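You operate a simulated robot arm through the tools that you are given. There is no shell and no other tool.

You are at the controls of a simulated robot arm. One attempt, no reset.

JOB
Set the track to the size on the teal bin and put that bin on the table top beside it.
Fine: swing the upper red lever to FREE, turn the knob, swing the lever back to HOLD; the sleeves stay in their bins. Set down upright: what you pick out. Where these are worked on the way, their far stop is far enough and under half their travel is too little: upper red lever.
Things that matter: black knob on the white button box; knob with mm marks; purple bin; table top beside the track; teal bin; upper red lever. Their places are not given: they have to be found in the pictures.

Only the result counts: the job must be done as asked and must still hold three seconds after the hand-in. Knocking over, shifting, dropping, spilling or breaking anything else fails it.

ROBOT AND FRAMES
A 6-joint arm with a three-finger gripper, fixed in place. Base frame: the origin is on the floor under the middle of its stand, x ahead of it, y to its left, z up. Readings come in mm, rad, newtons and seconds.
It reaches about 1213 mm from its shoulder. Its first joint turns from -2.897 to 2.897 rad. Payload 4.89 kg.
Tool frame: the origin (TCP) lies between the finger pads and is the grasp point; the fingertips stand 30 mm ahead of it; z points along the fingers, y is the line along which they close. The gripper opens to 164 mm; its body begins 125 mm behind the TCP.
Orientation is that of the tool frame in the base frame, as [roll, pitch, yaw] about the fixed x, y, z axes, in that order (R = Rz(yaw) Ry(pitch) Rx(roll)). With the fingers straight down and closing along the base's y, the tool's x points along the base's -x, its y along +y and its z along -z.

CONTROLS
- The arm moves only by the tool move_arm. Its argument "targets" is a list of rows, each a list of 7 numbers: the turn, a rotation vector about the tool's x, y, z in rad, then the shift along the tool's x, y, z in mm, then the closure, from 0 (fully open) to 1 (shut). In form: [[rx, ry, rz, x, y, z, hand], ...]. A call has 1 to 20 rows; each row shifts and turns the commanded pose from where the row before left it, along the tool's axes as they then stand. Each row takes 0.2 s and may step no farther than 50 mm and 0.15 rad from the row before; otherwise, or with a gripper value out of range, the whole call is refused. A pose out of reach is approached as far as the arm can. The call stops where the force on the tool passes 40 N (or 10 N more than at its start, if that is more) or the arm is blocked; 0.2 s more then pass. Each finger travels about 108 mm/s and halts on what it meets, pressing with about 22 N; the grip force reading is that of the motor and also rises with nothing between the fingers. The clock runs only during rows and for 0.2 s after the last one: add rows that do not move to give the fingers time. The reply holds the time, the measured pose of the TCP, the force on the tool along the base axes, the opening and the grip force, in the units named above and with some noise, with the torque about the TCP (base axes, N m) and any sound that the robot's microphone picked up.
- Cameras (640 x 400 px; columns grow to the right, rows downward): "scene" is fixed at [49.4, -499.3, 1722.7]; the picture's right is [0.59, -0.81, 0.00], its down [-0.49, -0.36, -0.79] and it looks along [0.64, 0.47, -0.61] (base axes); focal length 318 px, centre (320, 200). "wrist" rides on the gripper at [76, -2, -152] in the tool frame; the picture's right is [0.02, 1.00, 0.00], its down [-0.88, 0.02, -0.47] and it looks along [-0.47, 0.01, 0.88] (tool axes); focal length 247 px, centre (320, 200).
- camera(camera): a new picture of that camera. It takes no simulated time.
- raise_lower(by): moves the trunk up (or, below 0, down) by that many mm; the arm rides with it, the base frame stays. It gives what a move gives, with no picture.
- probe_pixels(camera, pixels): for up to 12 pixels [column, row] of the newest picture of that camera ("zoom" is the newest enlarged one), the place [x, y, z] in the base frame of the surface seen there, good to about 2 mm. It takes no simulated time.
- enlarge(camera, box): a new picture of the part [left, top, right, bottom] of that camera's present view, enlarged. It takes no simulated time.
- job_done(): hands the job in; it is judged then, once.

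Open the gripper and draw the arm clear of the work before you hand the job in, unless the task says otherwise.

The tools are called after "Emit:" as name(argument=value, ...) on one line, values as JSON. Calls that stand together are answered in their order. move_arm: Moves the arm, as the interface text tells. Its arguments: {"type":"object","properties":{"targets":{"type":"array"}},"required":["targets"]} The other tools are called the same way: raise_lower (by) moves the trunk up or down; camera (camera) takes a picture; probe_pixels (camera, pixels) gives the place of the surface under pixels of a picture; enlarge (camera, box) takes an enlarged picture of a part of a camera's view; job_done () hands the job in.

At the start:

```text
clock: 0.0
tool_pos: [603.1, -139.0, 1324.3]
ee_rot: [-3.141, -0.001, -3.141]
wrist_force: [-0.4, 0.1, -0.3]
moment: [-0.02, 0.01, 0.02]
opening: 164.0
finger_force: 0.0
trunk travel left (down, up): [-175.0, 215.0]
```

scene: 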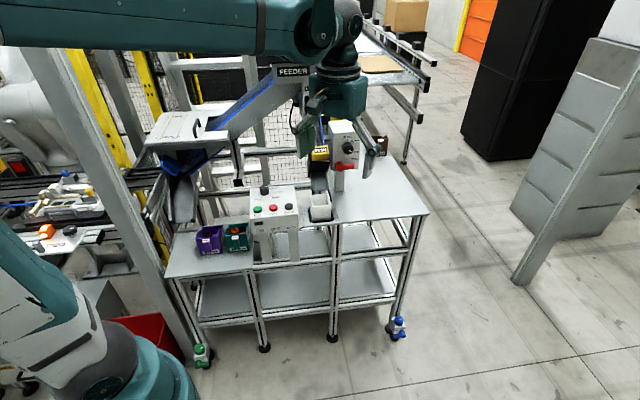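
wrist: 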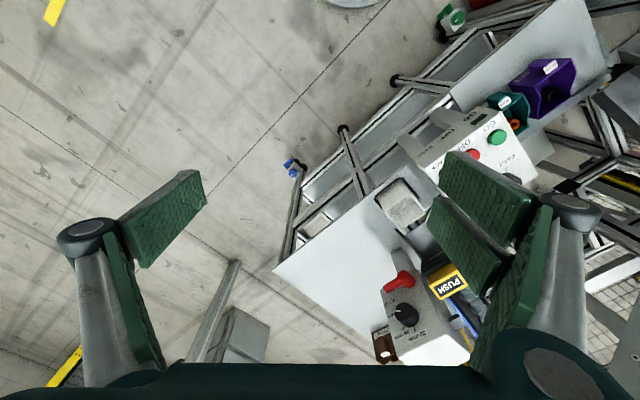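

The scene picture shows the table with purple bin (~208,240), teal bin (~237,235), button box (~270,210), and a box with knob and red lever (~345,150). I enlarge these areas to see details.

Emit:
enlarge(camera="scene", box=[280, 90, 410, 220])

Emit:
enlarge(camera="scene", box=[170, 180, 330, 280])

Emit:
enlarge(camera="wrist", box=[340, 230, 500, 370])

Emit:
enlarge(camera="wrist", box=[400, 40, 600, 200])

```text
3.08 times, centred on (345, 155) of scene
```

zoom: 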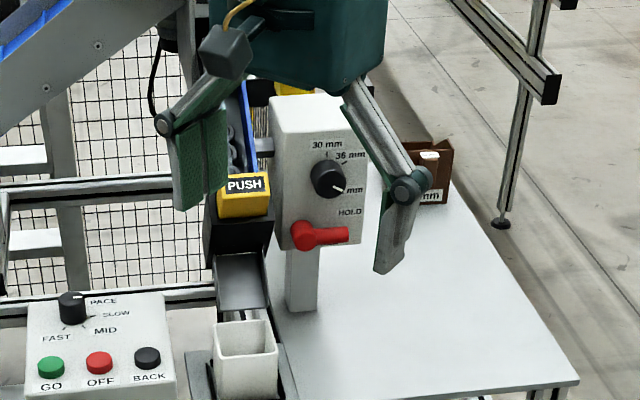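

```text
4.00 times, centred on (250, 230) of scene
```

zoom: 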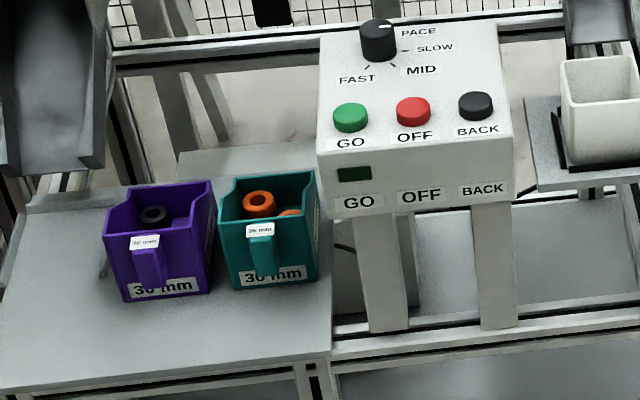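

```text
2.86 times, centred on (420, 300) of wrist
```

zoom: 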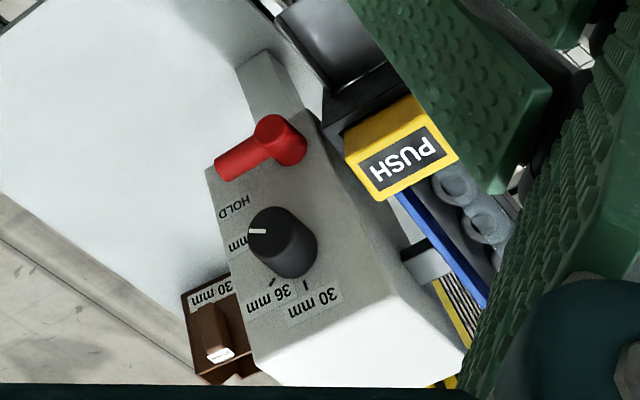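

```text
2.50 times, centred on (500, 120) of wrist
```

zoom: 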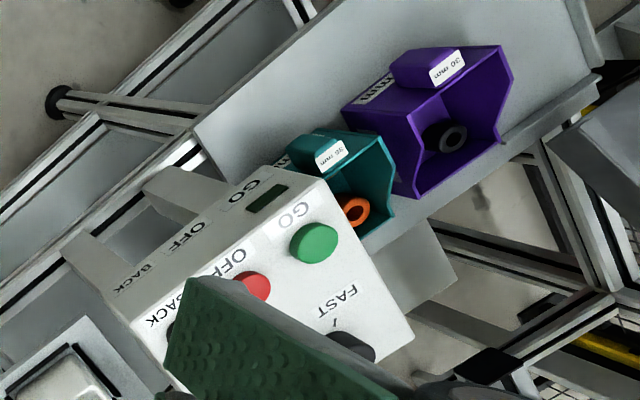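

The teal bin's label must be read precisely (30 or 36 or other). I enlarge it more, and the selector panel too.

Emit:
enlarge(camera="scene", box=[190, 215, 254, 260])

Emit:
enlarge(camera="scene", box=[322, 112, 402, 178])

Emit:
enlarge(camera="wrist", box=[480, 70, 550, 130])

Emit:
enlarge(camera="wrist", box=[365, 255, 445, 365])

```text
8.89 times, centred on (222, 238) of scene
```

zoom: 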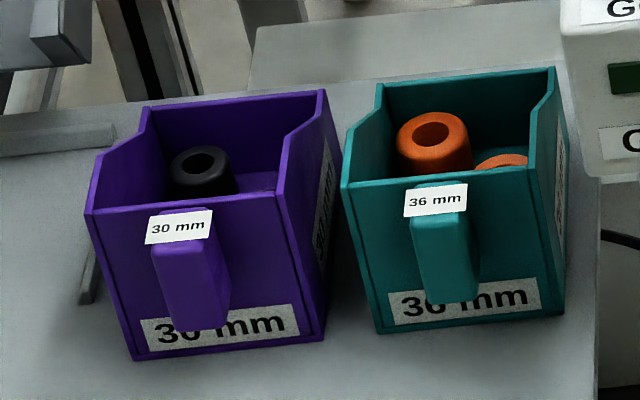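

```text
6.06 times, centred on (362, 145) of scene
```

zoom: 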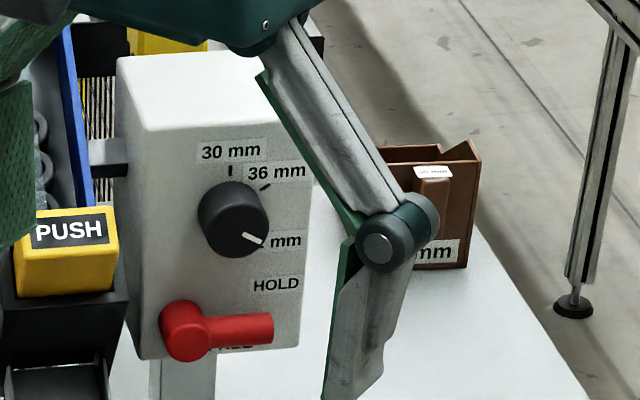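

```text
6.67 times, centred on (515, 100) of wrist
```

zoom: 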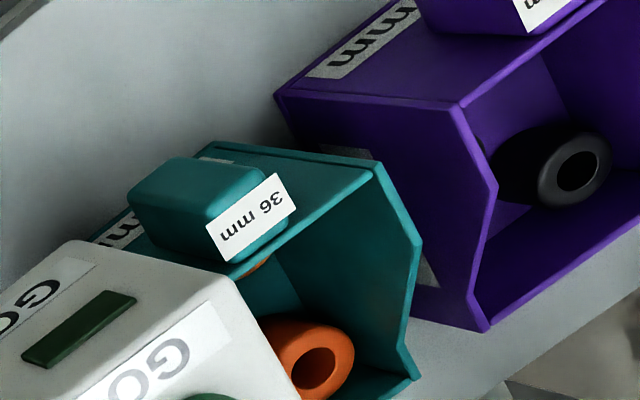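

```text
3.64 times, centred on (405, 310) of wrist
```

zoom: 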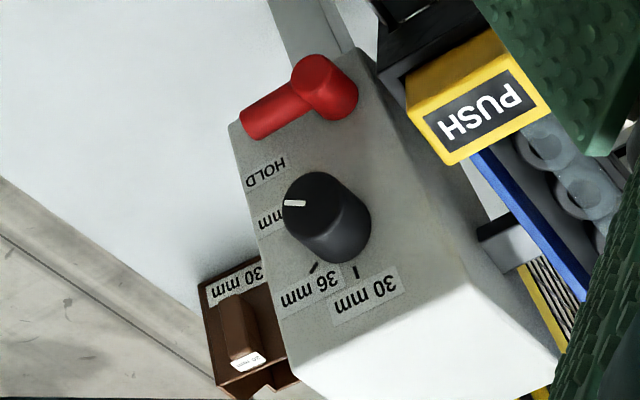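

Teal reads 36 mm; the knob currently points near "?? mm" (third mark). Now I probe places: panel corners, knob, lever, bins, table.

Emit:
enlarge(camera="scene", box=[322, 112, 402, 178])

Emit:
probe_pixels(camera="zoom", pixels=[[225, 205], [255, 240], [232, 168], [266, 187], [285, 240], [275, 285], [182, 325], [265, 325], [150, 250], [150, 150], [300, 340], [145, 350]])

Emit:
probe_pixels(camera="scene", pixels=[[200, 265], [400, 210], [360, 190], [335, 215], [320, 197], [320, 212], [270, 260], [230, 265], [180, 270], [380, 145], [345, 200], [290, 195]])

```text
6.06 times, centred on (362, 145) of scene
```

zoom: 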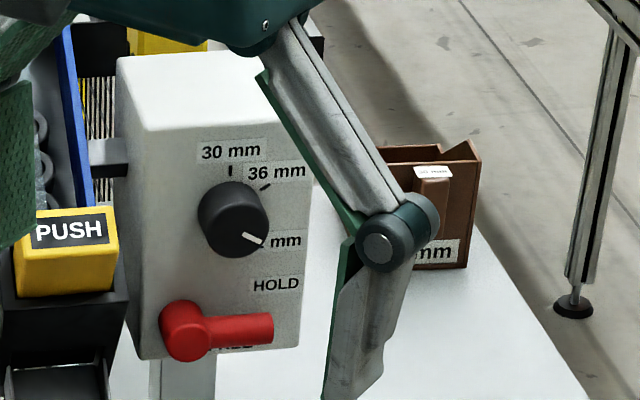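

```text
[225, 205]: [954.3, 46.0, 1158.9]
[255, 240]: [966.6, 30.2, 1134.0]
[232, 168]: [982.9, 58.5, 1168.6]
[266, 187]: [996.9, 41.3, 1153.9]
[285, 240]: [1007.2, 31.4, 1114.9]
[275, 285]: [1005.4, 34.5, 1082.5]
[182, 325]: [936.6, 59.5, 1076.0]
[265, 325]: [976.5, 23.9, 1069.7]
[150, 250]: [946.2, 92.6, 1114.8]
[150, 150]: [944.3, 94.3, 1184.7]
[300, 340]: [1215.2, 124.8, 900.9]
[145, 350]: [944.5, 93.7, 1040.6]
```

```text
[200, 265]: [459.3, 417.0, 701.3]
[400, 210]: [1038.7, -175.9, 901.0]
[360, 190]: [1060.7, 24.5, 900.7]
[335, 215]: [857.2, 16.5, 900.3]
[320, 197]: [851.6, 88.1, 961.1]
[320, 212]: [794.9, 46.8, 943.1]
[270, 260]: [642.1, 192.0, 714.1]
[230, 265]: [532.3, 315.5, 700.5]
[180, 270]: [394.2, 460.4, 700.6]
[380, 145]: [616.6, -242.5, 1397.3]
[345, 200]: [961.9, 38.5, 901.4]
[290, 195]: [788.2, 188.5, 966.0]
```

The panel stands vertical, normal about (-0.70,-0.71,0), knob about z 1145, lever handle pointing right at z ~1072; teal bin reads 36 mm. I first rotate the tool in free space toward a horizontal approach (half of the turn), then check.

Emit:
move_arm(targets=[[0.0405, -0.0977, -0.0977, 0, 0, 0, 0], [0.0405, -0.0977, -0.0977, 0, 0, 0, 0], [0.0405, -0.0977, -0.0977, 0, 0, 0, 0], [0.0405, -0.0977, -0.0977, 0, 0, 0, 0], [0.0405, -0.0977, -0.0977, 0, 0, 0, 0], [0.0405, -0.0977, -0.0977, 0, 0, 0, 0], [0.0405, -0.0977, -0.0977, 0, 0, 0, 0], [0.0405, -0.0977, -0.0977, 0, 0, 0, 0], [0.0405, -0.0977, -0.0977, 0, 0, 0, 0]])

Emit:
camera(camera="scene")

```text
clock: 2.0
tool_pos: [603.1, -139.3, 1326.1]
ee_rot: [-2.354, 0.541, -1.964]
wrist_force: [-0.9, -0.2, -0.9]
moment: [0.0, -0.02, 0.02]
opening: 163.9
finger_force: 0.1
trunk travel left (down, up): [-175.0, 215.0]
```

```text
taken
```

scene: 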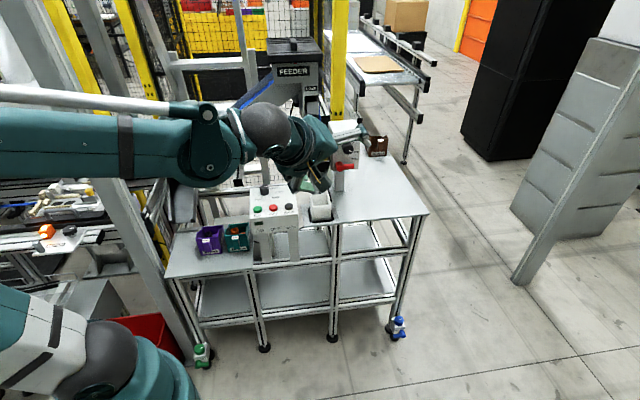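

The arm turned cleanly in free space. I continue with the remaining half of the turn.

Emit:
move_arm(targets=[[0.0405, -0.0977, -0.0977, 0, 0, 0, 0], [0.0405, -0.0977, -0.0977, 0, 0, 0, 0], [0.0405, -0.0977, -0.0977, 0, 0, 0, 0], [0.0405, -0.0977, -0.0977, 0, 0, 0, 0], [0.0405, -0.0977, -0.0977, 0, 0, 0, 0], [0.0405, -0.0977, -0.0977, 0, 0, 0, 0], [0.0405, -0.0977, -0.0977, 0, 0, 0, 0], [0.0405, -0.0977, -0.0977, 0, 0, 0, 0], [0.0405, -0.0977, -0.0977, 0, 0, 0, 0]])

Emit:
camera(camera="scene")

Emit:
camera(camera="wrist")

```text
clock: 4.0
tool_pos: [602.1, -136.8, 1324.5]
ee_rot: [-1.575, 0.129, -0.786]
wrist_force: [-1.5, 1.8, 0.9]
moment: [-0.09, 0.08, -0.3]
opening: 164.0
finger_force: 0.1
out of reach, approached as far as the arm can: row 9
trunk travel left (down, up): [-175.0, 215.0]
```

```text
taken
```

scene: 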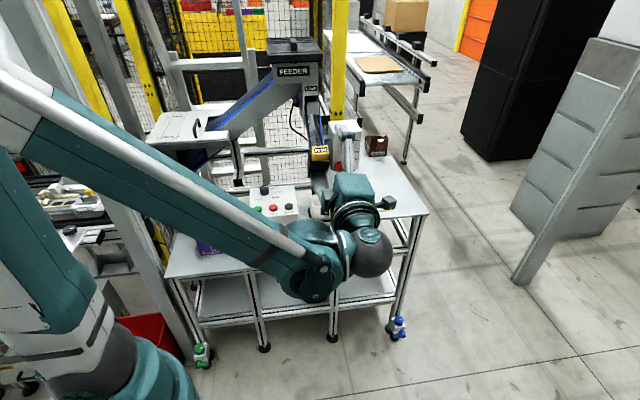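

```text
taken
```

wrist: 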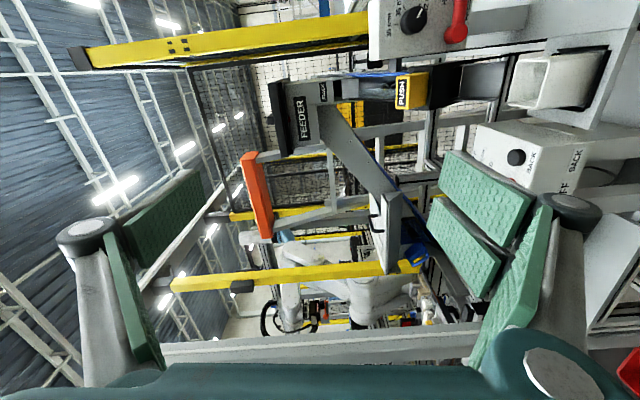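

The last row hit a limit (tool x still 0.13 rad off), likely because the wrist is folded close in. I move toward a standoff in front of the panel, which should relieve it.

Emit:
move_arm(targets=[[0, 0, 0, 25, 10, 38, 0], [0, 0, 0, 25, 10, 38, 0], [0, 0, 0, 25, 20, 35, 0], [0, 0, 0, 25, 30, 25, 0], [0, 0, 0, 0, 40, 0, 0]])

Emit:
camera(camera="scene")

Emit:
camera(camera="wrist")

```text
clock: 5.2
tool_pos: [759.3, -103.2, 1199.2]
ee_rot: [-1.572, 0.131, -0.787]
wrist_force: [-1.1, 1.4, -0.3]
moment: [-0.01, 0.05, -0.07]
opening: 163.9
finger_force: 0.1
trunk travel left (down, up): [-175.0, 215.0]
```

```text
taken
```

scene: 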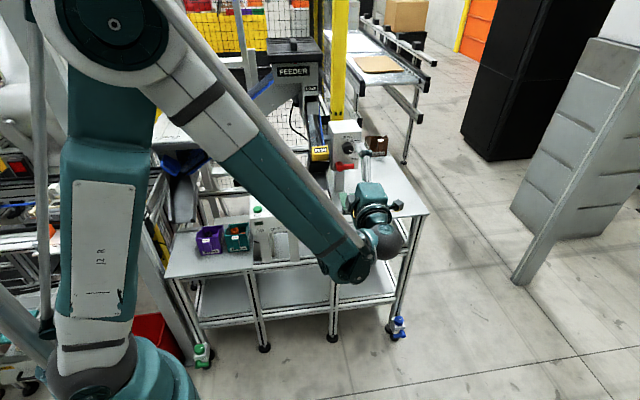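

```text
taken
```

wrist: 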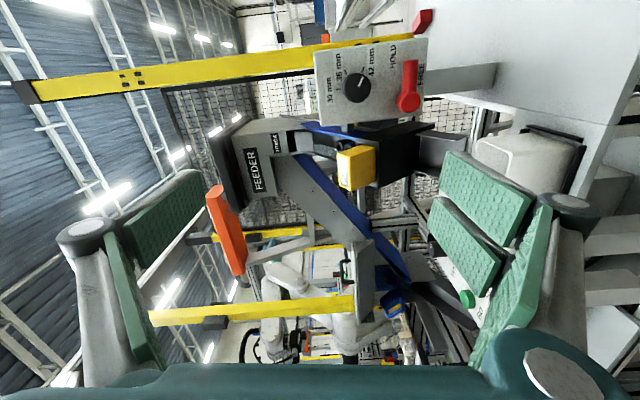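

The marks read 30, 36, 42 mm; there's another red item near (423,20). I enlarge the panel view.

Emit:
enlarge(camera="wrist", box=[300, 0, 460, 130])

Emit:
probe_pixels(camera="wrist", pixels=[[423, 20], [357, 87], [407, 102], [410, 65], [320, 60], [322, 118], [418, 118], [422, 45]])

Emit:
enlarge(camera="scene", box=[310, 100, 410, 200])

```text
3.08 times, centred on (380, 65) of wrist
```

zoom: 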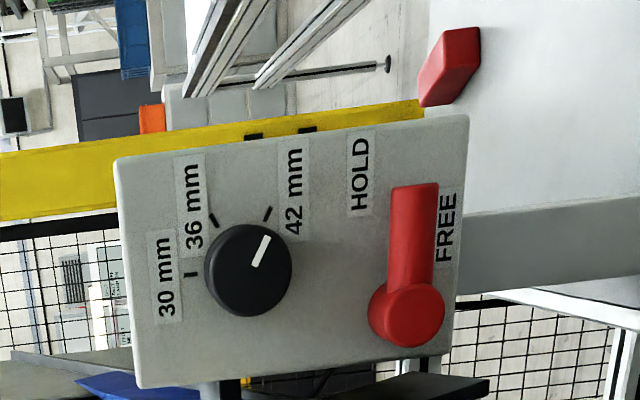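

```text
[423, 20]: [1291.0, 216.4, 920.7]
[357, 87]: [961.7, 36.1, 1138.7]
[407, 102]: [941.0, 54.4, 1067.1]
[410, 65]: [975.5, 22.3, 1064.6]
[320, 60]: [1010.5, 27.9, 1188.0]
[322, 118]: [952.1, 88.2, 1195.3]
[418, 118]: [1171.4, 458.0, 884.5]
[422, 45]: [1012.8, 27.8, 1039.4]
```

```text
4.00 times, centred on (360, 150) of scene
```

zoom: 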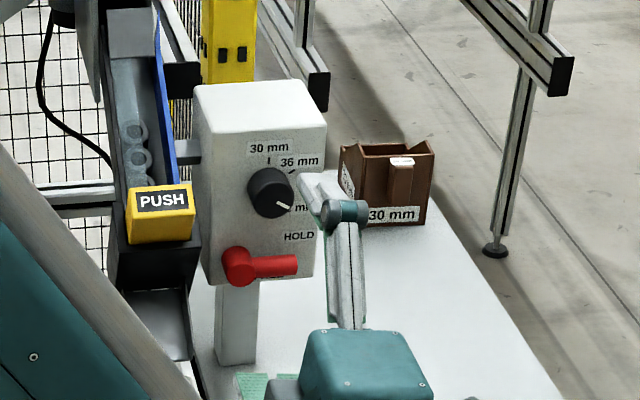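

I take a tighter enlargement of the panel and probe ticks, labels, knob rim and lever outline for exact geometry.

Emit:
enlarge(camera="wrist", box=[312, 36, 424, 106])

```text
5.71 times, centred on (368, 71) of wrist
```

zoom: 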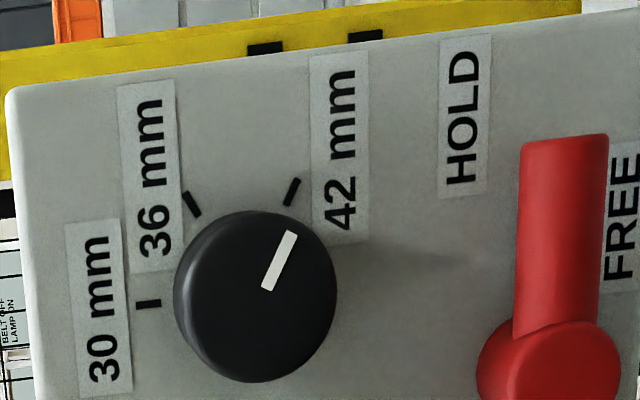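

Emit:
probe_pixels(camera="zoom", pixels=[[149, 303], [191, 203], [293, 191], [270, 286], [292, 236], [262, 220], [262, 372], [190, 300], [328, 290], [465, 115], [620, 220], [100, 310]])

Emit:
probe_pixels(camera="zoom", pixels=[[565, 140], [565, 160], [530, 180], [600, 180], [560, 240], [525, 300], [590, 300], [556, 360], [490, 375], [612, 375], [556, 325], [605, 140]])

```text
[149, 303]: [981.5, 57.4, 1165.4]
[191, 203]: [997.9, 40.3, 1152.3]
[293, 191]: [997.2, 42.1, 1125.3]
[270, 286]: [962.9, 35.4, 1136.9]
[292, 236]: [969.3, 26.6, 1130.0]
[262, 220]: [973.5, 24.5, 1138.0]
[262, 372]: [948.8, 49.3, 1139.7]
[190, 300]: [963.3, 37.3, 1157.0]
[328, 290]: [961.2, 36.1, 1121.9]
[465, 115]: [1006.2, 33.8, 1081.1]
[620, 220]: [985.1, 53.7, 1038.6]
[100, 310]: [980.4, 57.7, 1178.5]
```

```text
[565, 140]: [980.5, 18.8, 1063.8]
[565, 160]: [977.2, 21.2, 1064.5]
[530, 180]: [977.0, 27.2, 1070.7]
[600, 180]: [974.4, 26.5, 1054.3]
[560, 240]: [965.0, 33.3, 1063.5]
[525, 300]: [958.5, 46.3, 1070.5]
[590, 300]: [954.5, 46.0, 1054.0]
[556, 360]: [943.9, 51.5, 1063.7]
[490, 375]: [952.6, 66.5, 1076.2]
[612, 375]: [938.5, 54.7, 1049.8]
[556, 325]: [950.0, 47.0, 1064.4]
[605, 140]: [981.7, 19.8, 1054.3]
```

Panel geometry: knob centre (u 51, z 1139, r 17.5), ticks at 90°, 30°, −30°, pointer at −32° (42 mm); lever hub at z 1063.5, handle horizontal next to HOLD. I partially close the hand in free air to learn the finger shape.

Emit:
move_arm(targets=[[0, 0, 0, 0, 0, 0, 0.7], [0, 0, 0, 0, 0, 0, 0.7], [0, 0, 0, 0, 0, 0, 0.7], [0, 0, 0, 0, 0, 0, 0.7]])

Emit:
camera(camera="wrist")

Emit:
enlarge(camera="scene", box=[310, 120, 430, 260])

```text
clock: 6.2
tool_pos: [760.3, -103.0, 1201.9]
ee_rot: [-1.575, 0.13, -0.787]
wrist_force: [0.3, -1.2, 0.1]
moment: [-0.01, 0.0, -0.02]
opening: 49.3
finger_force: 0.1
trunk travel left (down, up): [-175.0, 215.0]
```

```text
taken
```

wrist: 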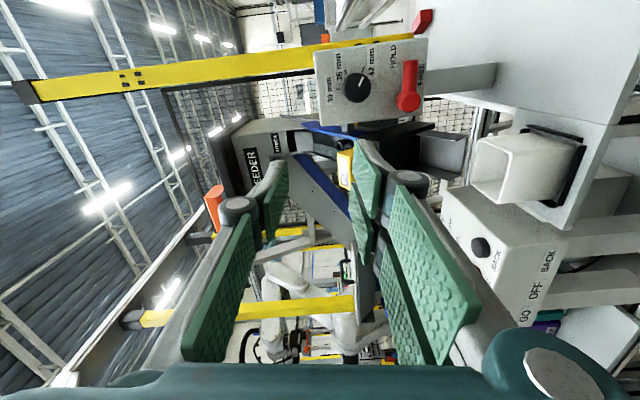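

```text
2.86 times, centred on (370, 190) of scene
```

zoom: 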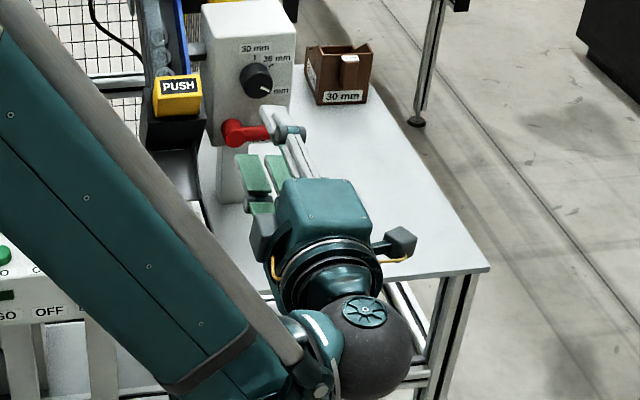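

I probe points on the finger pads to learn tip size and location in the tool frame.

Emit:
enlarge(camera="wrist", box=[220, 120, 440, 280])

Emit:
probe_pixels(camera="wrist", pixels=[[283, 158], [284, 180], [268, 190], [270, 232], [257, 190], [237, 207], [357, 146], [372, 152], [368, 190], [352, 190], [358, 210], [412, 183]])

```text
2.50 times, centred on (330, 200) of wrist
```

zoom: 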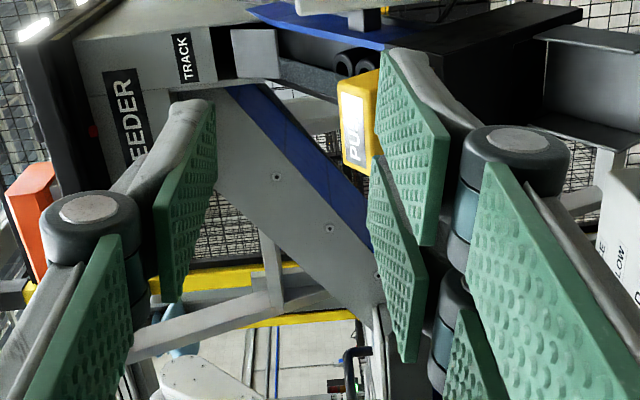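

```text
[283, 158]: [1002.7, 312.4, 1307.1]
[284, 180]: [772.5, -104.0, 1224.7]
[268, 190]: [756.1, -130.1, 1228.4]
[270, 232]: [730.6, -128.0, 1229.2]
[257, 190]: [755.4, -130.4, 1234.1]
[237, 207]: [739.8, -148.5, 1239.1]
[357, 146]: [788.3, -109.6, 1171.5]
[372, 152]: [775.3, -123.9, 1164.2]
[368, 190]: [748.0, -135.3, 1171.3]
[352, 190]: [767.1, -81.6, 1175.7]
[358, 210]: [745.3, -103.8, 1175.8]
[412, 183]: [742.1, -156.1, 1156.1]
```

Finger pads are ~26 mm wide each (one finger at −y, two at +y at x≈±17), so I can cage the lever handle between them. I try taking out the leftover 0.13 rad roll and probe the PUSH box and the lower red thing for clearance.

Emit:
move_arm(targets=[[0, 0, -0.065, 0, 0, 0, 0.7], [0, 0, -0.065, 0, 0, 0, 0.7]])

Emit:
probe_pixels(camera="scene", pixels=[[321, 152], [318, 160], [312, 145], [325, 165], [338, 180], [318, 185]])

Emit:
enlarge(camera="wrist", box=[380, 0, 640, 160])

```text
clock: 6.8
tool_pos: [760.5, -101.5, 1200.9]
ee_rot: [-1.606, 0.124, -0.792]
wrist_force: [0.2, 0.3, -0.2]
moment: [0.01, 0.01, 0.01]
opening: 49.2
finger_force: 0.0
out of reach, approached as far as the arm can: row 1, 2
trunk travel left (down, up): [-175.0, 215.0]
```

```text
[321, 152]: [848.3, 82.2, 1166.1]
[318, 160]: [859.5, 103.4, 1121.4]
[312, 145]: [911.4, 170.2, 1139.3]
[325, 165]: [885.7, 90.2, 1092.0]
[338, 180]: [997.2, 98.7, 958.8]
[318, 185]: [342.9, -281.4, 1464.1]
```

```text
2.46 times, centred on (510, 80) of wrist
```

zoom: 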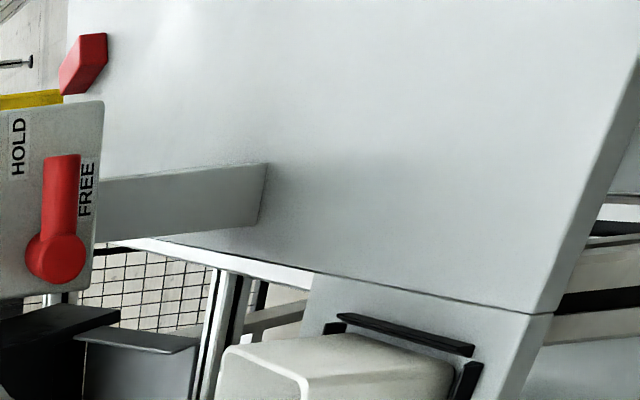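

The roll limit sits at ~0.13 rad, so I'll keep that tilt and cage the handle loosely. I level the tool axis and move to a standoff ~100 mm in front of the lever handle.

Emit:
move_arm(targets=[[0.035, -0.011, 0.01, 0, 0, 0, 0.7], [0, 0, 0, 16.5, 25.8, 33.7, 0.7], [0, 0, 0, 16.5, 25.8, 33.7, 0.7], [0, 0, 0, 16.5, 25.8, 33.7, 0.7], [0, 0, 0, 16.5, 25.8, 33.7, 0.7], [0, 0, 0, 0, 0, 0, 0.7]])

Emit:
camera(camera="scene")

Emit:
camera(camera="wrist")

```text
clock: 8.2
tool_pos: [894.1, -45.0, 1090.1]
ee_rot: [-1.568, 0.134, -0.78]
wrist_force: [-0.5, 1.1, -1.0]
moment: [0.04, -0.03, 0.04]
opening: 49.4
finger_force: 0.1
trunk travel left (down, up): [-175.0, 215.0]
```

```text
taken
```

scene: 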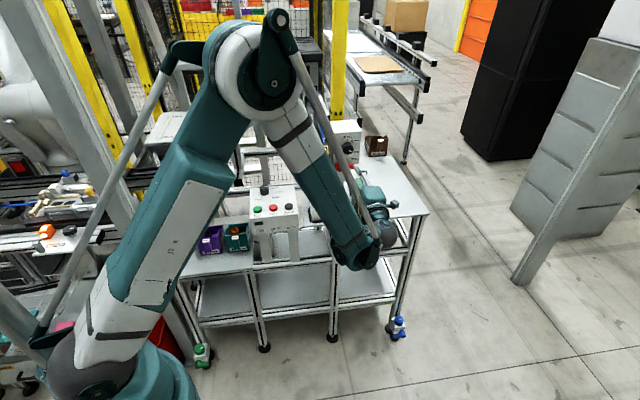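

```text
taken
```

wrist: 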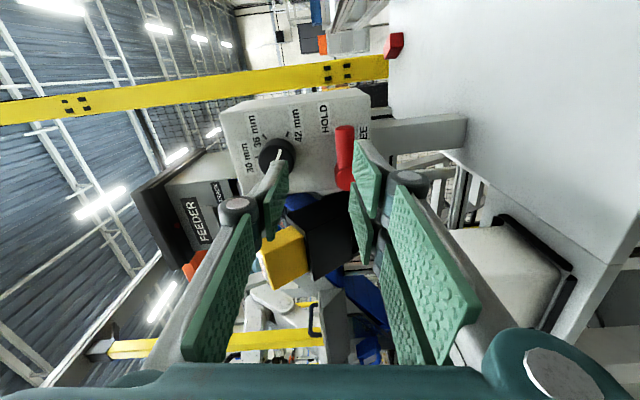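

Now TCP is at panel (u 61, z 1090, 134 mm out). I move to (u 72, z 1062.5, 100 mm out) in front of the handle.

Emit:
move_arm(targets=[[0, 0, 0, 7.1, 12.9, 17, 0.7], [0, 0, 0, 7.1, 12.9, 17, 0.7], [0, 0, 0, 0, 0, 0, 0.7]])

Emit:
camera(camera="wrist")

Emit:
enlarge(camera="wrist", box=[200, 60, 460, 240])

Emit:
enlarge(camera="scene", box=[310, 110, 420, 230])

```text
clock: 9.0
tool_pos: [921.9, -27.4, 1063.1]
ee_rot: [-1.569, 0.131, -0.78]
wrist_force: [-0.4, -0.6, 0.7]
moment: [0.0, -0.02, 0.0]
opening: 49.2
finger_force: 0.0
trunk travel left (down, up): [-175.0, 215.0]
```

```text
taken
```

wrist: 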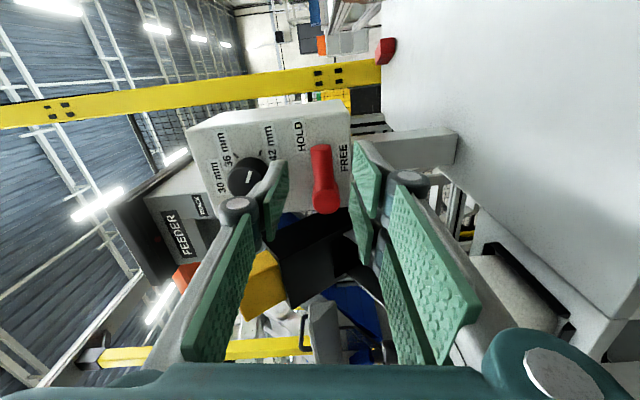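

```text
2.22 times, centred on (330, 150) of wrist
```

zoom: 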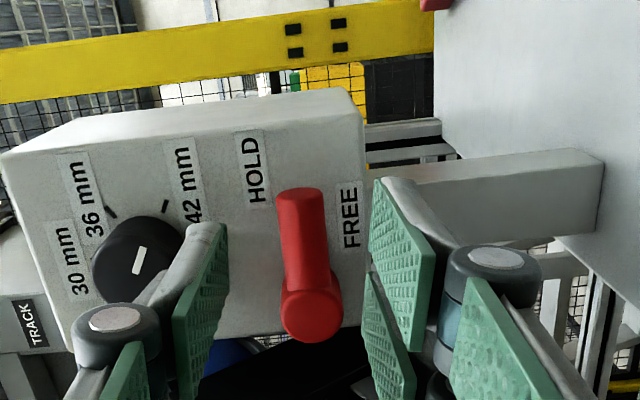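

```text
3.33 times, centred on (365, 170) of scene
```

zoom: 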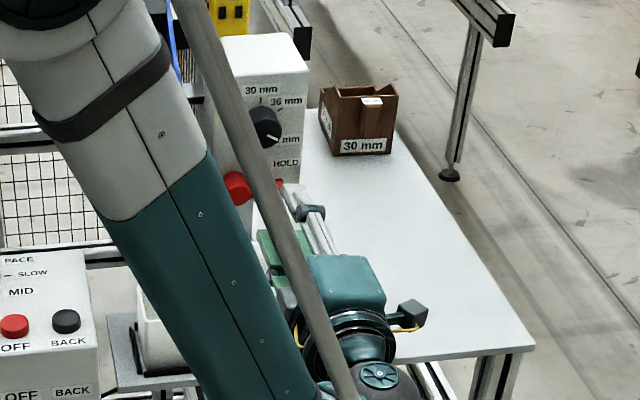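

The handle lies squarely between the finger planes (upper finger above it, lower two below). I advance 64 mm along the tool axis to straddle the handle.

Emit:
move_arm(targets=[[0, 0, 0, 1.5, 0, 22, 0.7], [0, 0, 0, 1.5, 0, 22, 0.7], [0, 0, 0, 0, 0, 18, 0.7], [0, 0, 0, 0, 0, 0, 0.7]])

Emit:
camera(camera="wrist")

Emit:
enlarge(camera="wrist", box=[200, 60, 460, 240])

```text
clock: 10.0
tool_pos: [967.9, 14.6, 1064.0]
ee_rot: [-1.568, 0.131, -0.779]
wrist_force: [-0.7, -0.3, 0.3]
moment: [0.01, 0.02, 0.02]
opening: 49.0
finger_force: 0.1
trunk travel left (down, up): [-175.0, 215.0]
```

```text
taken
```

wrist: 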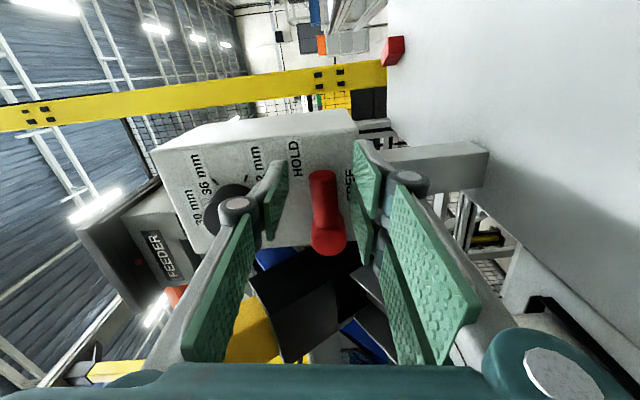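

```text
2.22 times, centred on (330, 150) of wrist
```

zoom: 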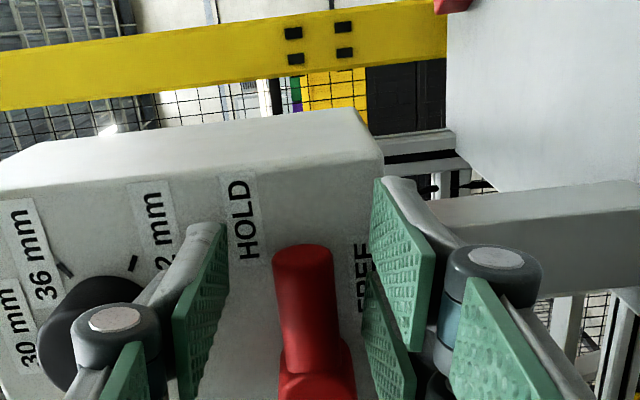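

TCP is 40 mm off the panel at u 72, straddling the handle. I tighten the cage a bit and swing down on an arc around the hub (0.1 rad steps) for the first 0.3 rad.

Emit:
move_arm(targets=[[0, 0, 0, 0, 0, 0, 0.8], [0, 0, 0, 0, 0, 0, 0.8], [0, 0, 0.1, 0.42, 4.98, 0, 0.8], [0, 0, 0.1, 0.42, 4.98, 0, 0.8], [0, 0, 0.1, 0.42, 4.98, 0, 0.8], [0, 0, 0, 0, 0, 0, 0.8]])

Emit:
camera(camera="wrist")

```text
clock: 11.4
tool_pos: [966.8, 16.9, 1047.5]
ee_rot: [-1.569, 0.436, -0.781]
wrist_force: [0.0, 0.1, -0.6]
moment: [0.02, 0.0, 0.01]
opening: 33.0
finger_force: 0.1
trunk travel left (down, up): [-175.0, 215.0]
```

```text
taken
```

wrist: 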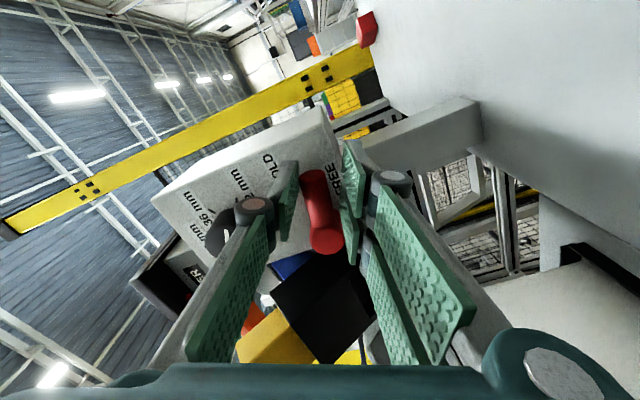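

No load yet; TCP follows the arc (u 69, z 1047.5). I continue swinging by another 0.4 rad, watching force.

Emit:
move_arm(targets=[[0, 0, 0.1, 0.42, 4.98, 0, 0.8], [0, 0, 0.1, 0.42, 4.98, 0, 0.8], [0, 0, 0.1, 0.42, 4.98, 0, 0.8], [0, 0, 0.1, 0.42, 4.98, 0, 0.8]])

Emit:
enlarge(camera="wrist", box=[200, 80, 460, 280])

```text
clock: 12.4
tool_pos: [959.3, 23.2, 1031.0]
ee_rot: [-1.568, 0.834, -0.779]
wrist_force: [0.1, -0.9, 0.6]
moment: [0.03, 0.04, -0.02]
opening: 33.3
finger_force: 0.3
trunk travel left (down, up): [-175.0, 215.0]
```

```text
2.00 times, centred on (330, 180) of wrist
```

zoom: 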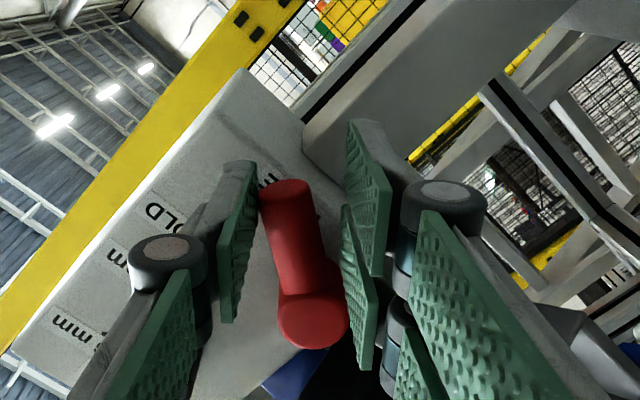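

The lever is moving with the upper finger at almost no force. I continue another 0.4 rad.

Emit:
move_arm(targets=[[0, 0, 0.1, 0.42, 4.98, 0, 0.8], [0, 0, 0.1, 0.42, 4.98, 0, 0.8], [0, 0, 0.1, 0.42, 4.98, 0, 0.8], [0, 0, 0.1, 0.42, 4.98, 0, 0.8]])

Emit:
enlarge(camera="wrist", box=[200, 80, 460, 280])

Emit:
enlarge(camera="scene", box=[310, 110, 420, 230])

```text
clock: 13.4
tool_pos: [949.2, 35.2, 1018.2]
ee_rot: [-1.563, 1.236, -0.774]
wrist_force: [1.0, -1.4, 0.2]
moment: [0.03, -0.02, 0.0]
opening: 33.3
finger_force: 0.6
trunk travel left (down, up): [-175.0, 215.0]
```

```text
2.00 times, centred on (330, 180) of wrist
```

zoom: 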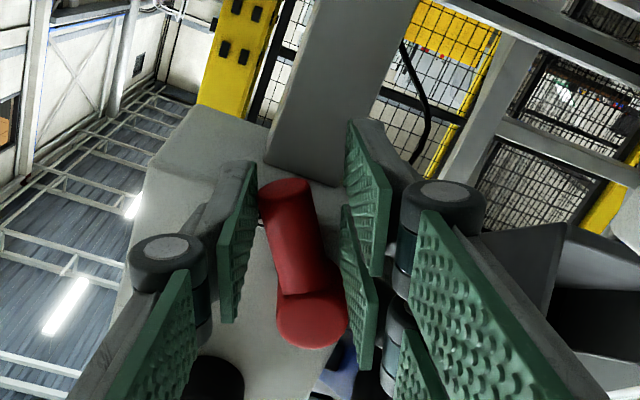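

```text
3.33 times, centred on (365, 170) of scene
```

zoom: 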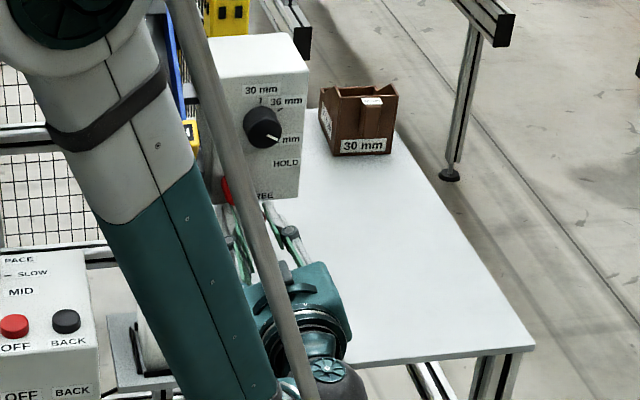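

Still free-moving at θ≈1.1 rad. I continue in smaller batches, watching for the stop.

Emit:
move_arm(targets=[[0, 0, 0.1, 0.42, 4.98, 0, 0.8], [0, 0, 0.1, 0.42, 4.98, 0, 0.8]])

Emit:
camera(camera="wrist")

```text
clock: 14.0
tool_pos: [941.9, 40.7, 1014.4]
ee_rot: [-1.555, 1.436, -0.766]
wrist_force: [0.6, -0.1, -0.4]
moment: [-0.01, -0.02, 0.0]
opening: 33.4
finger_force: 0.7
trunk travel left (down, up): [-175.0, 215.0]
```

```text
taken
```

wrist: 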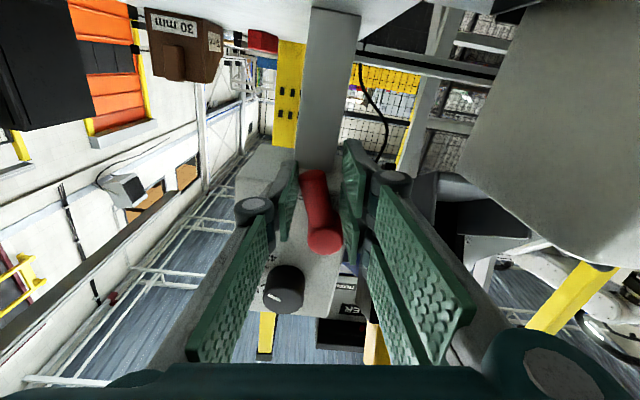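

The lever should be about −67° now (lagging the tool by ~15°). I continue in small batches.

Emit:
move_arm(targets=[[0, 0, 0.1, 0.42, 4.98, 0, 0.8], [0, 0, 0.1, 0.42, 4.98, 0, 0.8]])

Emit:
camera(camera="wrist")

Emit:
enlarge(camera="scene", box=[310, 110, 420, 230])

```text
clock: 14.6
tool_pos: [933.9, 47.6, 1012.7]
ee_rot: [1.536, 1.507, 2.327]
wrist_force: [1.0, 0.0, 0.2]
moment: [0.0, -0.01, -0.01]
opening: 33.3
finger_force: 0.7
trunk travel left (down, up): [-175.0, 215.0]
```

```text
taken
```

wrist: 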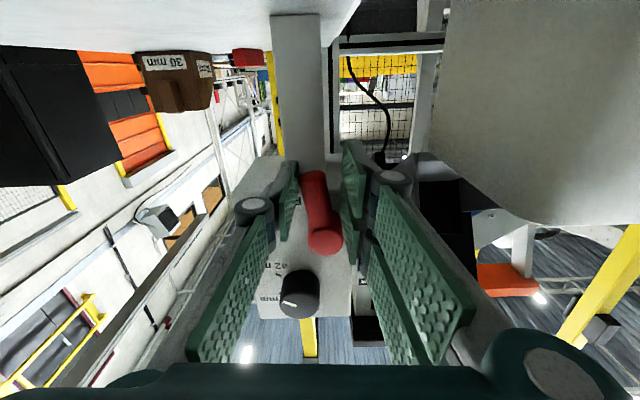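

```text
3.33 times, centred on (365, 170) of scene
```

zoom: 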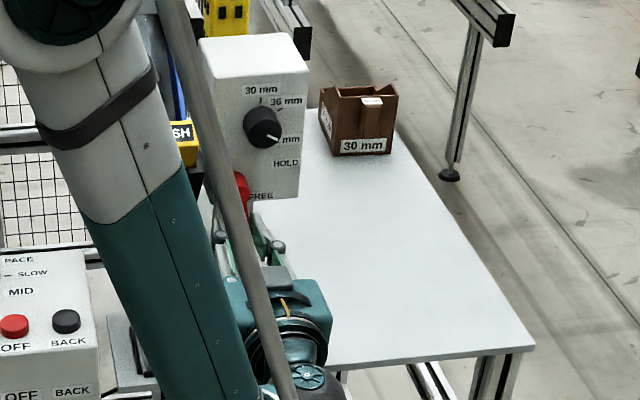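

TCP is now right under the hub (u 24, z 1013); lever ~−78°. The camera is ~36 mm above the table level so I proceed in small steps.

Emit:
move_arm(targets=[[0, 0, 0.1, 0.42, 4.98, 0, 0.8], [0, 0, 0.1, 0.42, 4.98, 0, 0.8]])

Emit:
camera(camera="wrist")

```text
clock: 15.2
tool_pos: [928.1, 53.6, 1012.4]
ee_rot: [1.565, 1.304, 2.35]
wrist_force: [8.5, -9.5, -2.6]
moment: [-0.02, -0.15, -0.08]
opening: 34.5
finger_force: 2.8
trunk travel left (down, up): [-175.0, 215.0]
```

```text
taken
```

wrist: 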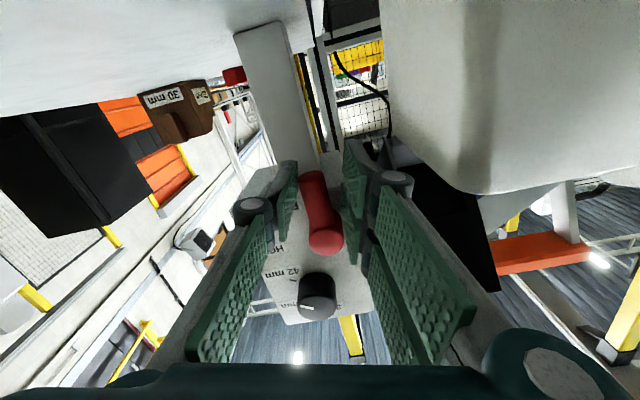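

Reaction of ~13 N to the right indicates the lever reached its lower stop (lever ≈ −90°, FREE). Before opening the fingers I check clearance to objects on the left side.

Emit:
probe_pixels(camera="wrist", pixels=[[400, 148], [415, 170], [440, 225], [480, 280], [450, 150], [500, 180], [318, 180], [325, 240], [312, 200], [340, 130], [280, 120], [480, 200]])

Emit:
enlarge(camera="wrist", box=[240, 130, 440, 290])

```text
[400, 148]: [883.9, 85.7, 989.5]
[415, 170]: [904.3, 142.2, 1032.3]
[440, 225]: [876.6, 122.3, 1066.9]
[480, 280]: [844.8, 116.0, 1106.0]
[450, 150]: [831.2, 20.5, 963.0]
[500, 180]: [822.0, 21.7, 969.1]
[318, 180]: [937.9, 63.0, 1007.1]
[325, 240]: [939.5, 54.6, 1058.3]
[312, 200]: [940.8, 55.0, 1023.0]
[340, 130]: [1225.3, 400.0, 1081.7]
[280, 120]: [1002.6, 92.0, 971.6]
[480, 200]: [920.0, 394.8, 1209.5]
```

```text
2.50 times, centred on (340, 210) of wrist
```

zoom: 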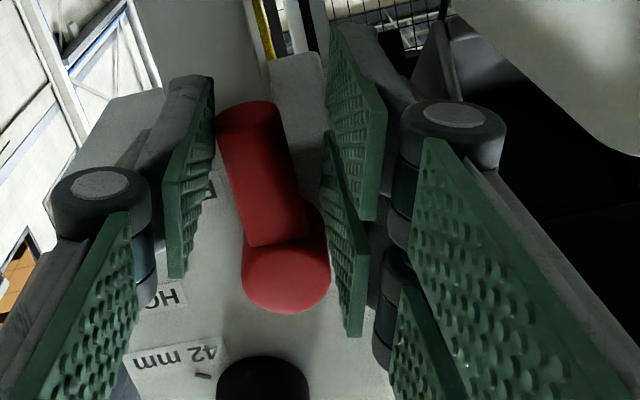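

Lever tip probes at u≈16–20 below the hub: it's fully down at FREE. The tray is near on the left, so I back the arc off by 0.1 rad, then pull straight out 45 mm.

Emit:
move_arm(targets=[[0, 0, -0.1, -0.92, -4.92, 0, 0.78], [0, 0, 0, 0, 0, 0, 0.76], [0, 0, 0, 0, 0, -15, 0.76], [0, 0, 0, 0, 0, -15, 0.76], [0, 0, 0, 0, 0, -15, 0.76]])

Emit:
camera(camera="wrist")

Emit:
camera(camera="scene")

```text
clock: 16.4
tool_pos: [900.8, 21.8, 1012.1]
ee_rot: [1.559, 1.408, 2.349]
wrist_force: [-0.2, 0.8, -0.3]
moment: [-0.02, -0.03, 0.0]
opening: 39.4
finger_force: 0.1
trunk travel left (down, up): [-175.0, 215.0]
```

```text
taken
```

wrist: 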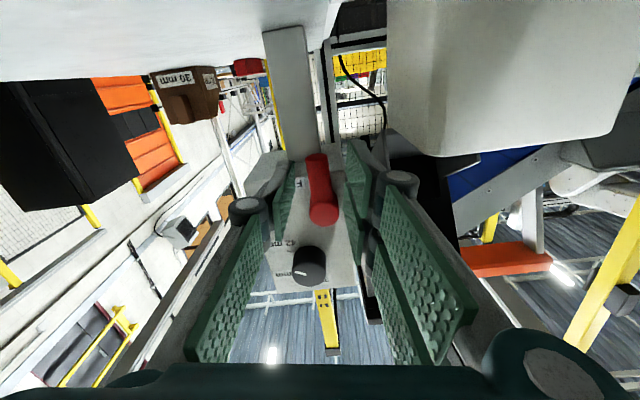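

```text
taken
```

scene: 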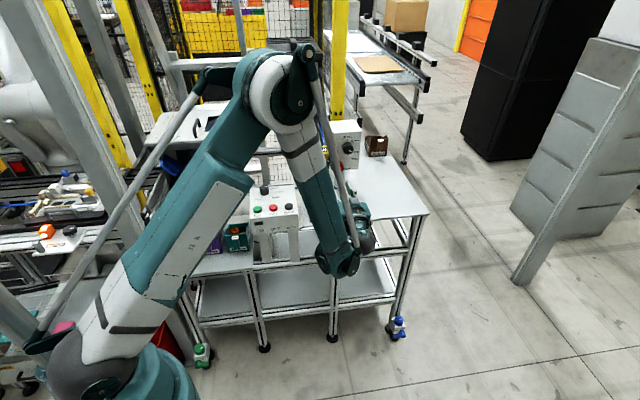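

Lever stays down at FREE; force is clear. I move up and right in front of the knob (u 51, z 1139), ~97 mm from the panel, opening the fingers to ~60 mm.

Emit:
move_arm(targets=[[0, 0, 0, 0, 0, -15, 0.7], [0, 0, 0, -32.6, -2.9, 0, 0.65], [0, 0, 0, -32.6, -2.9, 0, 0.62], [0, 0, 0, -32.6, -2.9, 0, 0.62], [0, 0, 0, -32.6, -2.9, 0, 0.62], [0, 0, 0, 0, 0, 0, 0.62]])

Emit:
camera(camera="wrist")

Emit:
enlarge(camera="scene", box=[300, 100, 410, 220])

```text
clock: 17.8
tool_pos: [914.3, -13.8, 1139.6]
ee_rot: [1.556, 1.408, 2.345]
wrist_force: [-0.5, 0.0, -0.1]
moment: [-0.05, 0.0, -0.03]
opening: 62.2
finger_force: 0.0
trunk travel left (down, up): [-175.0, 215.0]
```

```text
taken
```

wrist: 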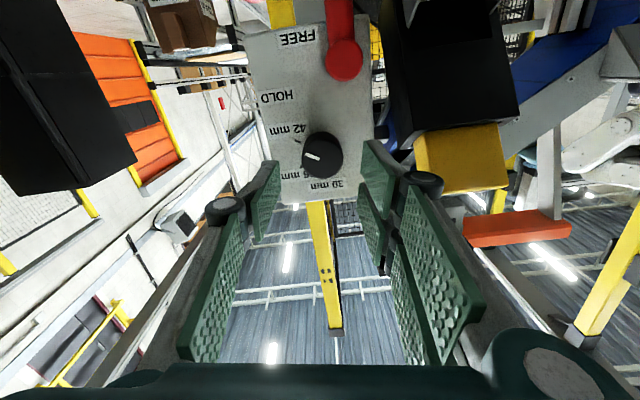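

```text
3.33 times, centred on (355, 160) of scene
```

zoom: 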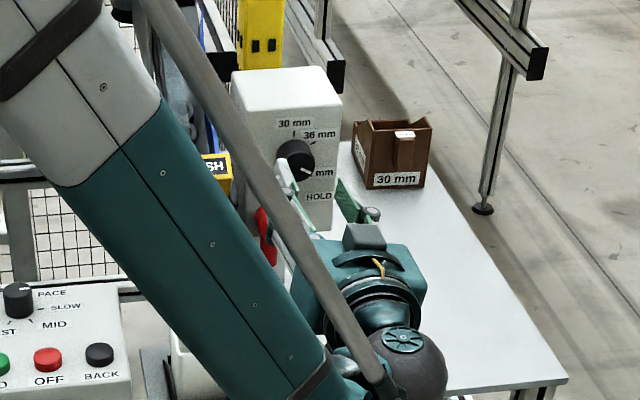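

TCP is at u 53.7, z 1139.6; knob centre u 51.3. I correct 2.4 mm left and advance 60 mm to straddle the knob.

Emit:
move_arm(targets=[[0, 0, 0, 0, 2.4, 20, 0.62], [0, 0, 0, 0, 0, 20, 0.62], [0, 0, 0, 0, 0, 20, 0.62], [0, 0, 0, 0, 0, 0, 0.62]])

Emit:
camera(camera="wrist")

Emit:
enlarge(camera="wrist", box=[220, 80, 440, 240])

```text
clock: 18.8
tool_pos: [952.9, 29.2, 1140.9]
ee_rot: [1.558, 1.409, 2.347]
wrist_force: [-0.7, -0.8, -0.4]
moment: [0.01, 0.02, -0.03]
opening: 62.1
finger_force: 0.1
trunk travel left (down, up): [-175.0, 215.0]
```

```text
taken
```

wrist: 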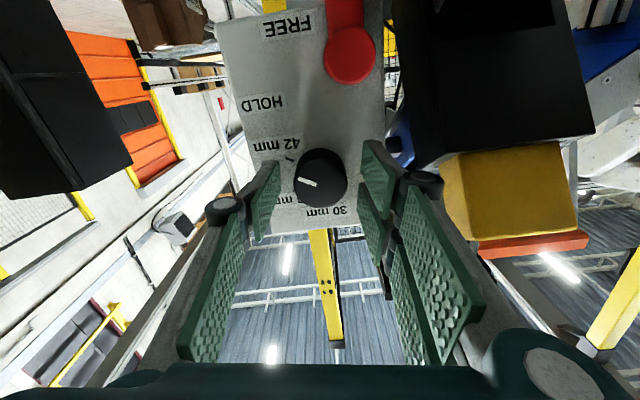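

```text
2.50 times, centred on (330, 160) of wrist
```

zoom: 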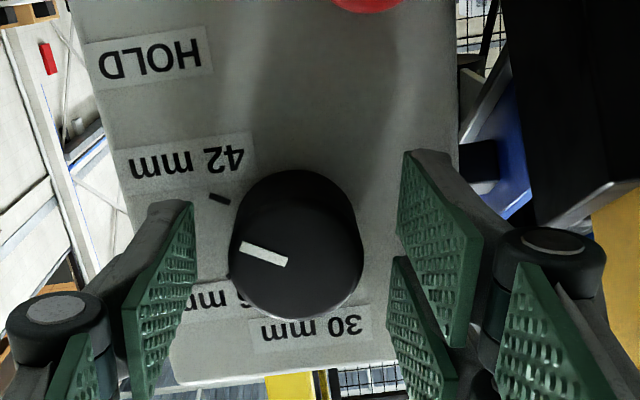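

The knob is centred between the pads. I close onto it and hold.

Emit:
move_arm(targets=[[0, 0, 0, 0, 0, 0, 1.0], [0, 0, 0, 0, 0, 0, 1.0], [0, 0, 0, 0, 0, 0, 1.0]])

Emit:
enlarge(camera="wrist", box=[220, 80, 440, 240])

```text
clock: 19.6
tool_pos: [953.4, 29.3, 1140.2]
ee_rot: [1.557, 1.409, 2.348]
wrist_force: [1.6, 2.6, 0.9]
moment: [0.02, -0.03, 0.01]
opening: 38.8
finger_force: 44.9
trunk travel left (down, up): [-175.0, 215.0]
```

```text
2.50 times, centred on (330, 160) of wrist
```

zoom: 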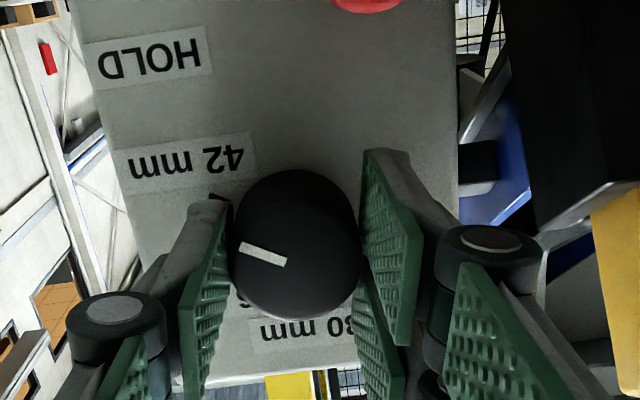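

Grip holds the knob (opening 38.8, 45 N motor). I turn −0.5 rad about the tool axis (toward 36 mm) and check.

Emit:
move_arm(targets=[[0, 0, -0.1, 0, 0, 0, 1.0], [0, 0, -0.1, 0, 0, 0, 1.0], [0, 0, -0.1, 0, 0, 0, 1.0], [0, 0, -0.1, 0, 0, 0, 1.0], [0, 0, -0.1, 0, 0, 0, 1.0]])

Emit:
enlarge(camera="wrist", box=[220, 80, 440, 240])

```text
clock: 20.8
tool_pos: [953.1, 30.0, 1140.5]
ee_rot: [-1.563, 1.233, -0.775]
wrist_force: [24.8, -2.0, 16.3]
moment: [0.13, -0.07, -0.57]
opening: 38.7
finger_force: 45.4
trunk travel left (down, up): [-175.0, 215.0]
```

```text
2.50 times, centred on (330, 160) of wrist
```

zoom: 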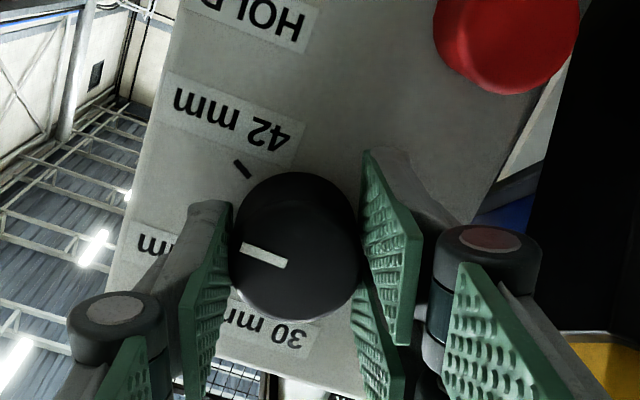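

The knob follows (pointer stays fixed relative to fingers), but a side load of ~30 N built up from slight off-centre. I nudge by ~1 mm along the force to relieve it.

Emit:
move_arm(targets=[[0, 0, 0, -0.6, -1.2, 0.5, 1.0], [0, 0, 0, 0, 0, 0, 1.0]])

```text
clock: 21.4
tool_pos: [954.1, 29.6, 1140.9]
ee_rot: [-1.565, 1.232, -0.775]
wrist_force: [6.6, -8.9, -1.5]
moment: [-0.02, -0.02, -0.41]
opening: 38.7
finger_force: 44.7
trunk travel left (down, up): [-175.0, 215.0]
```

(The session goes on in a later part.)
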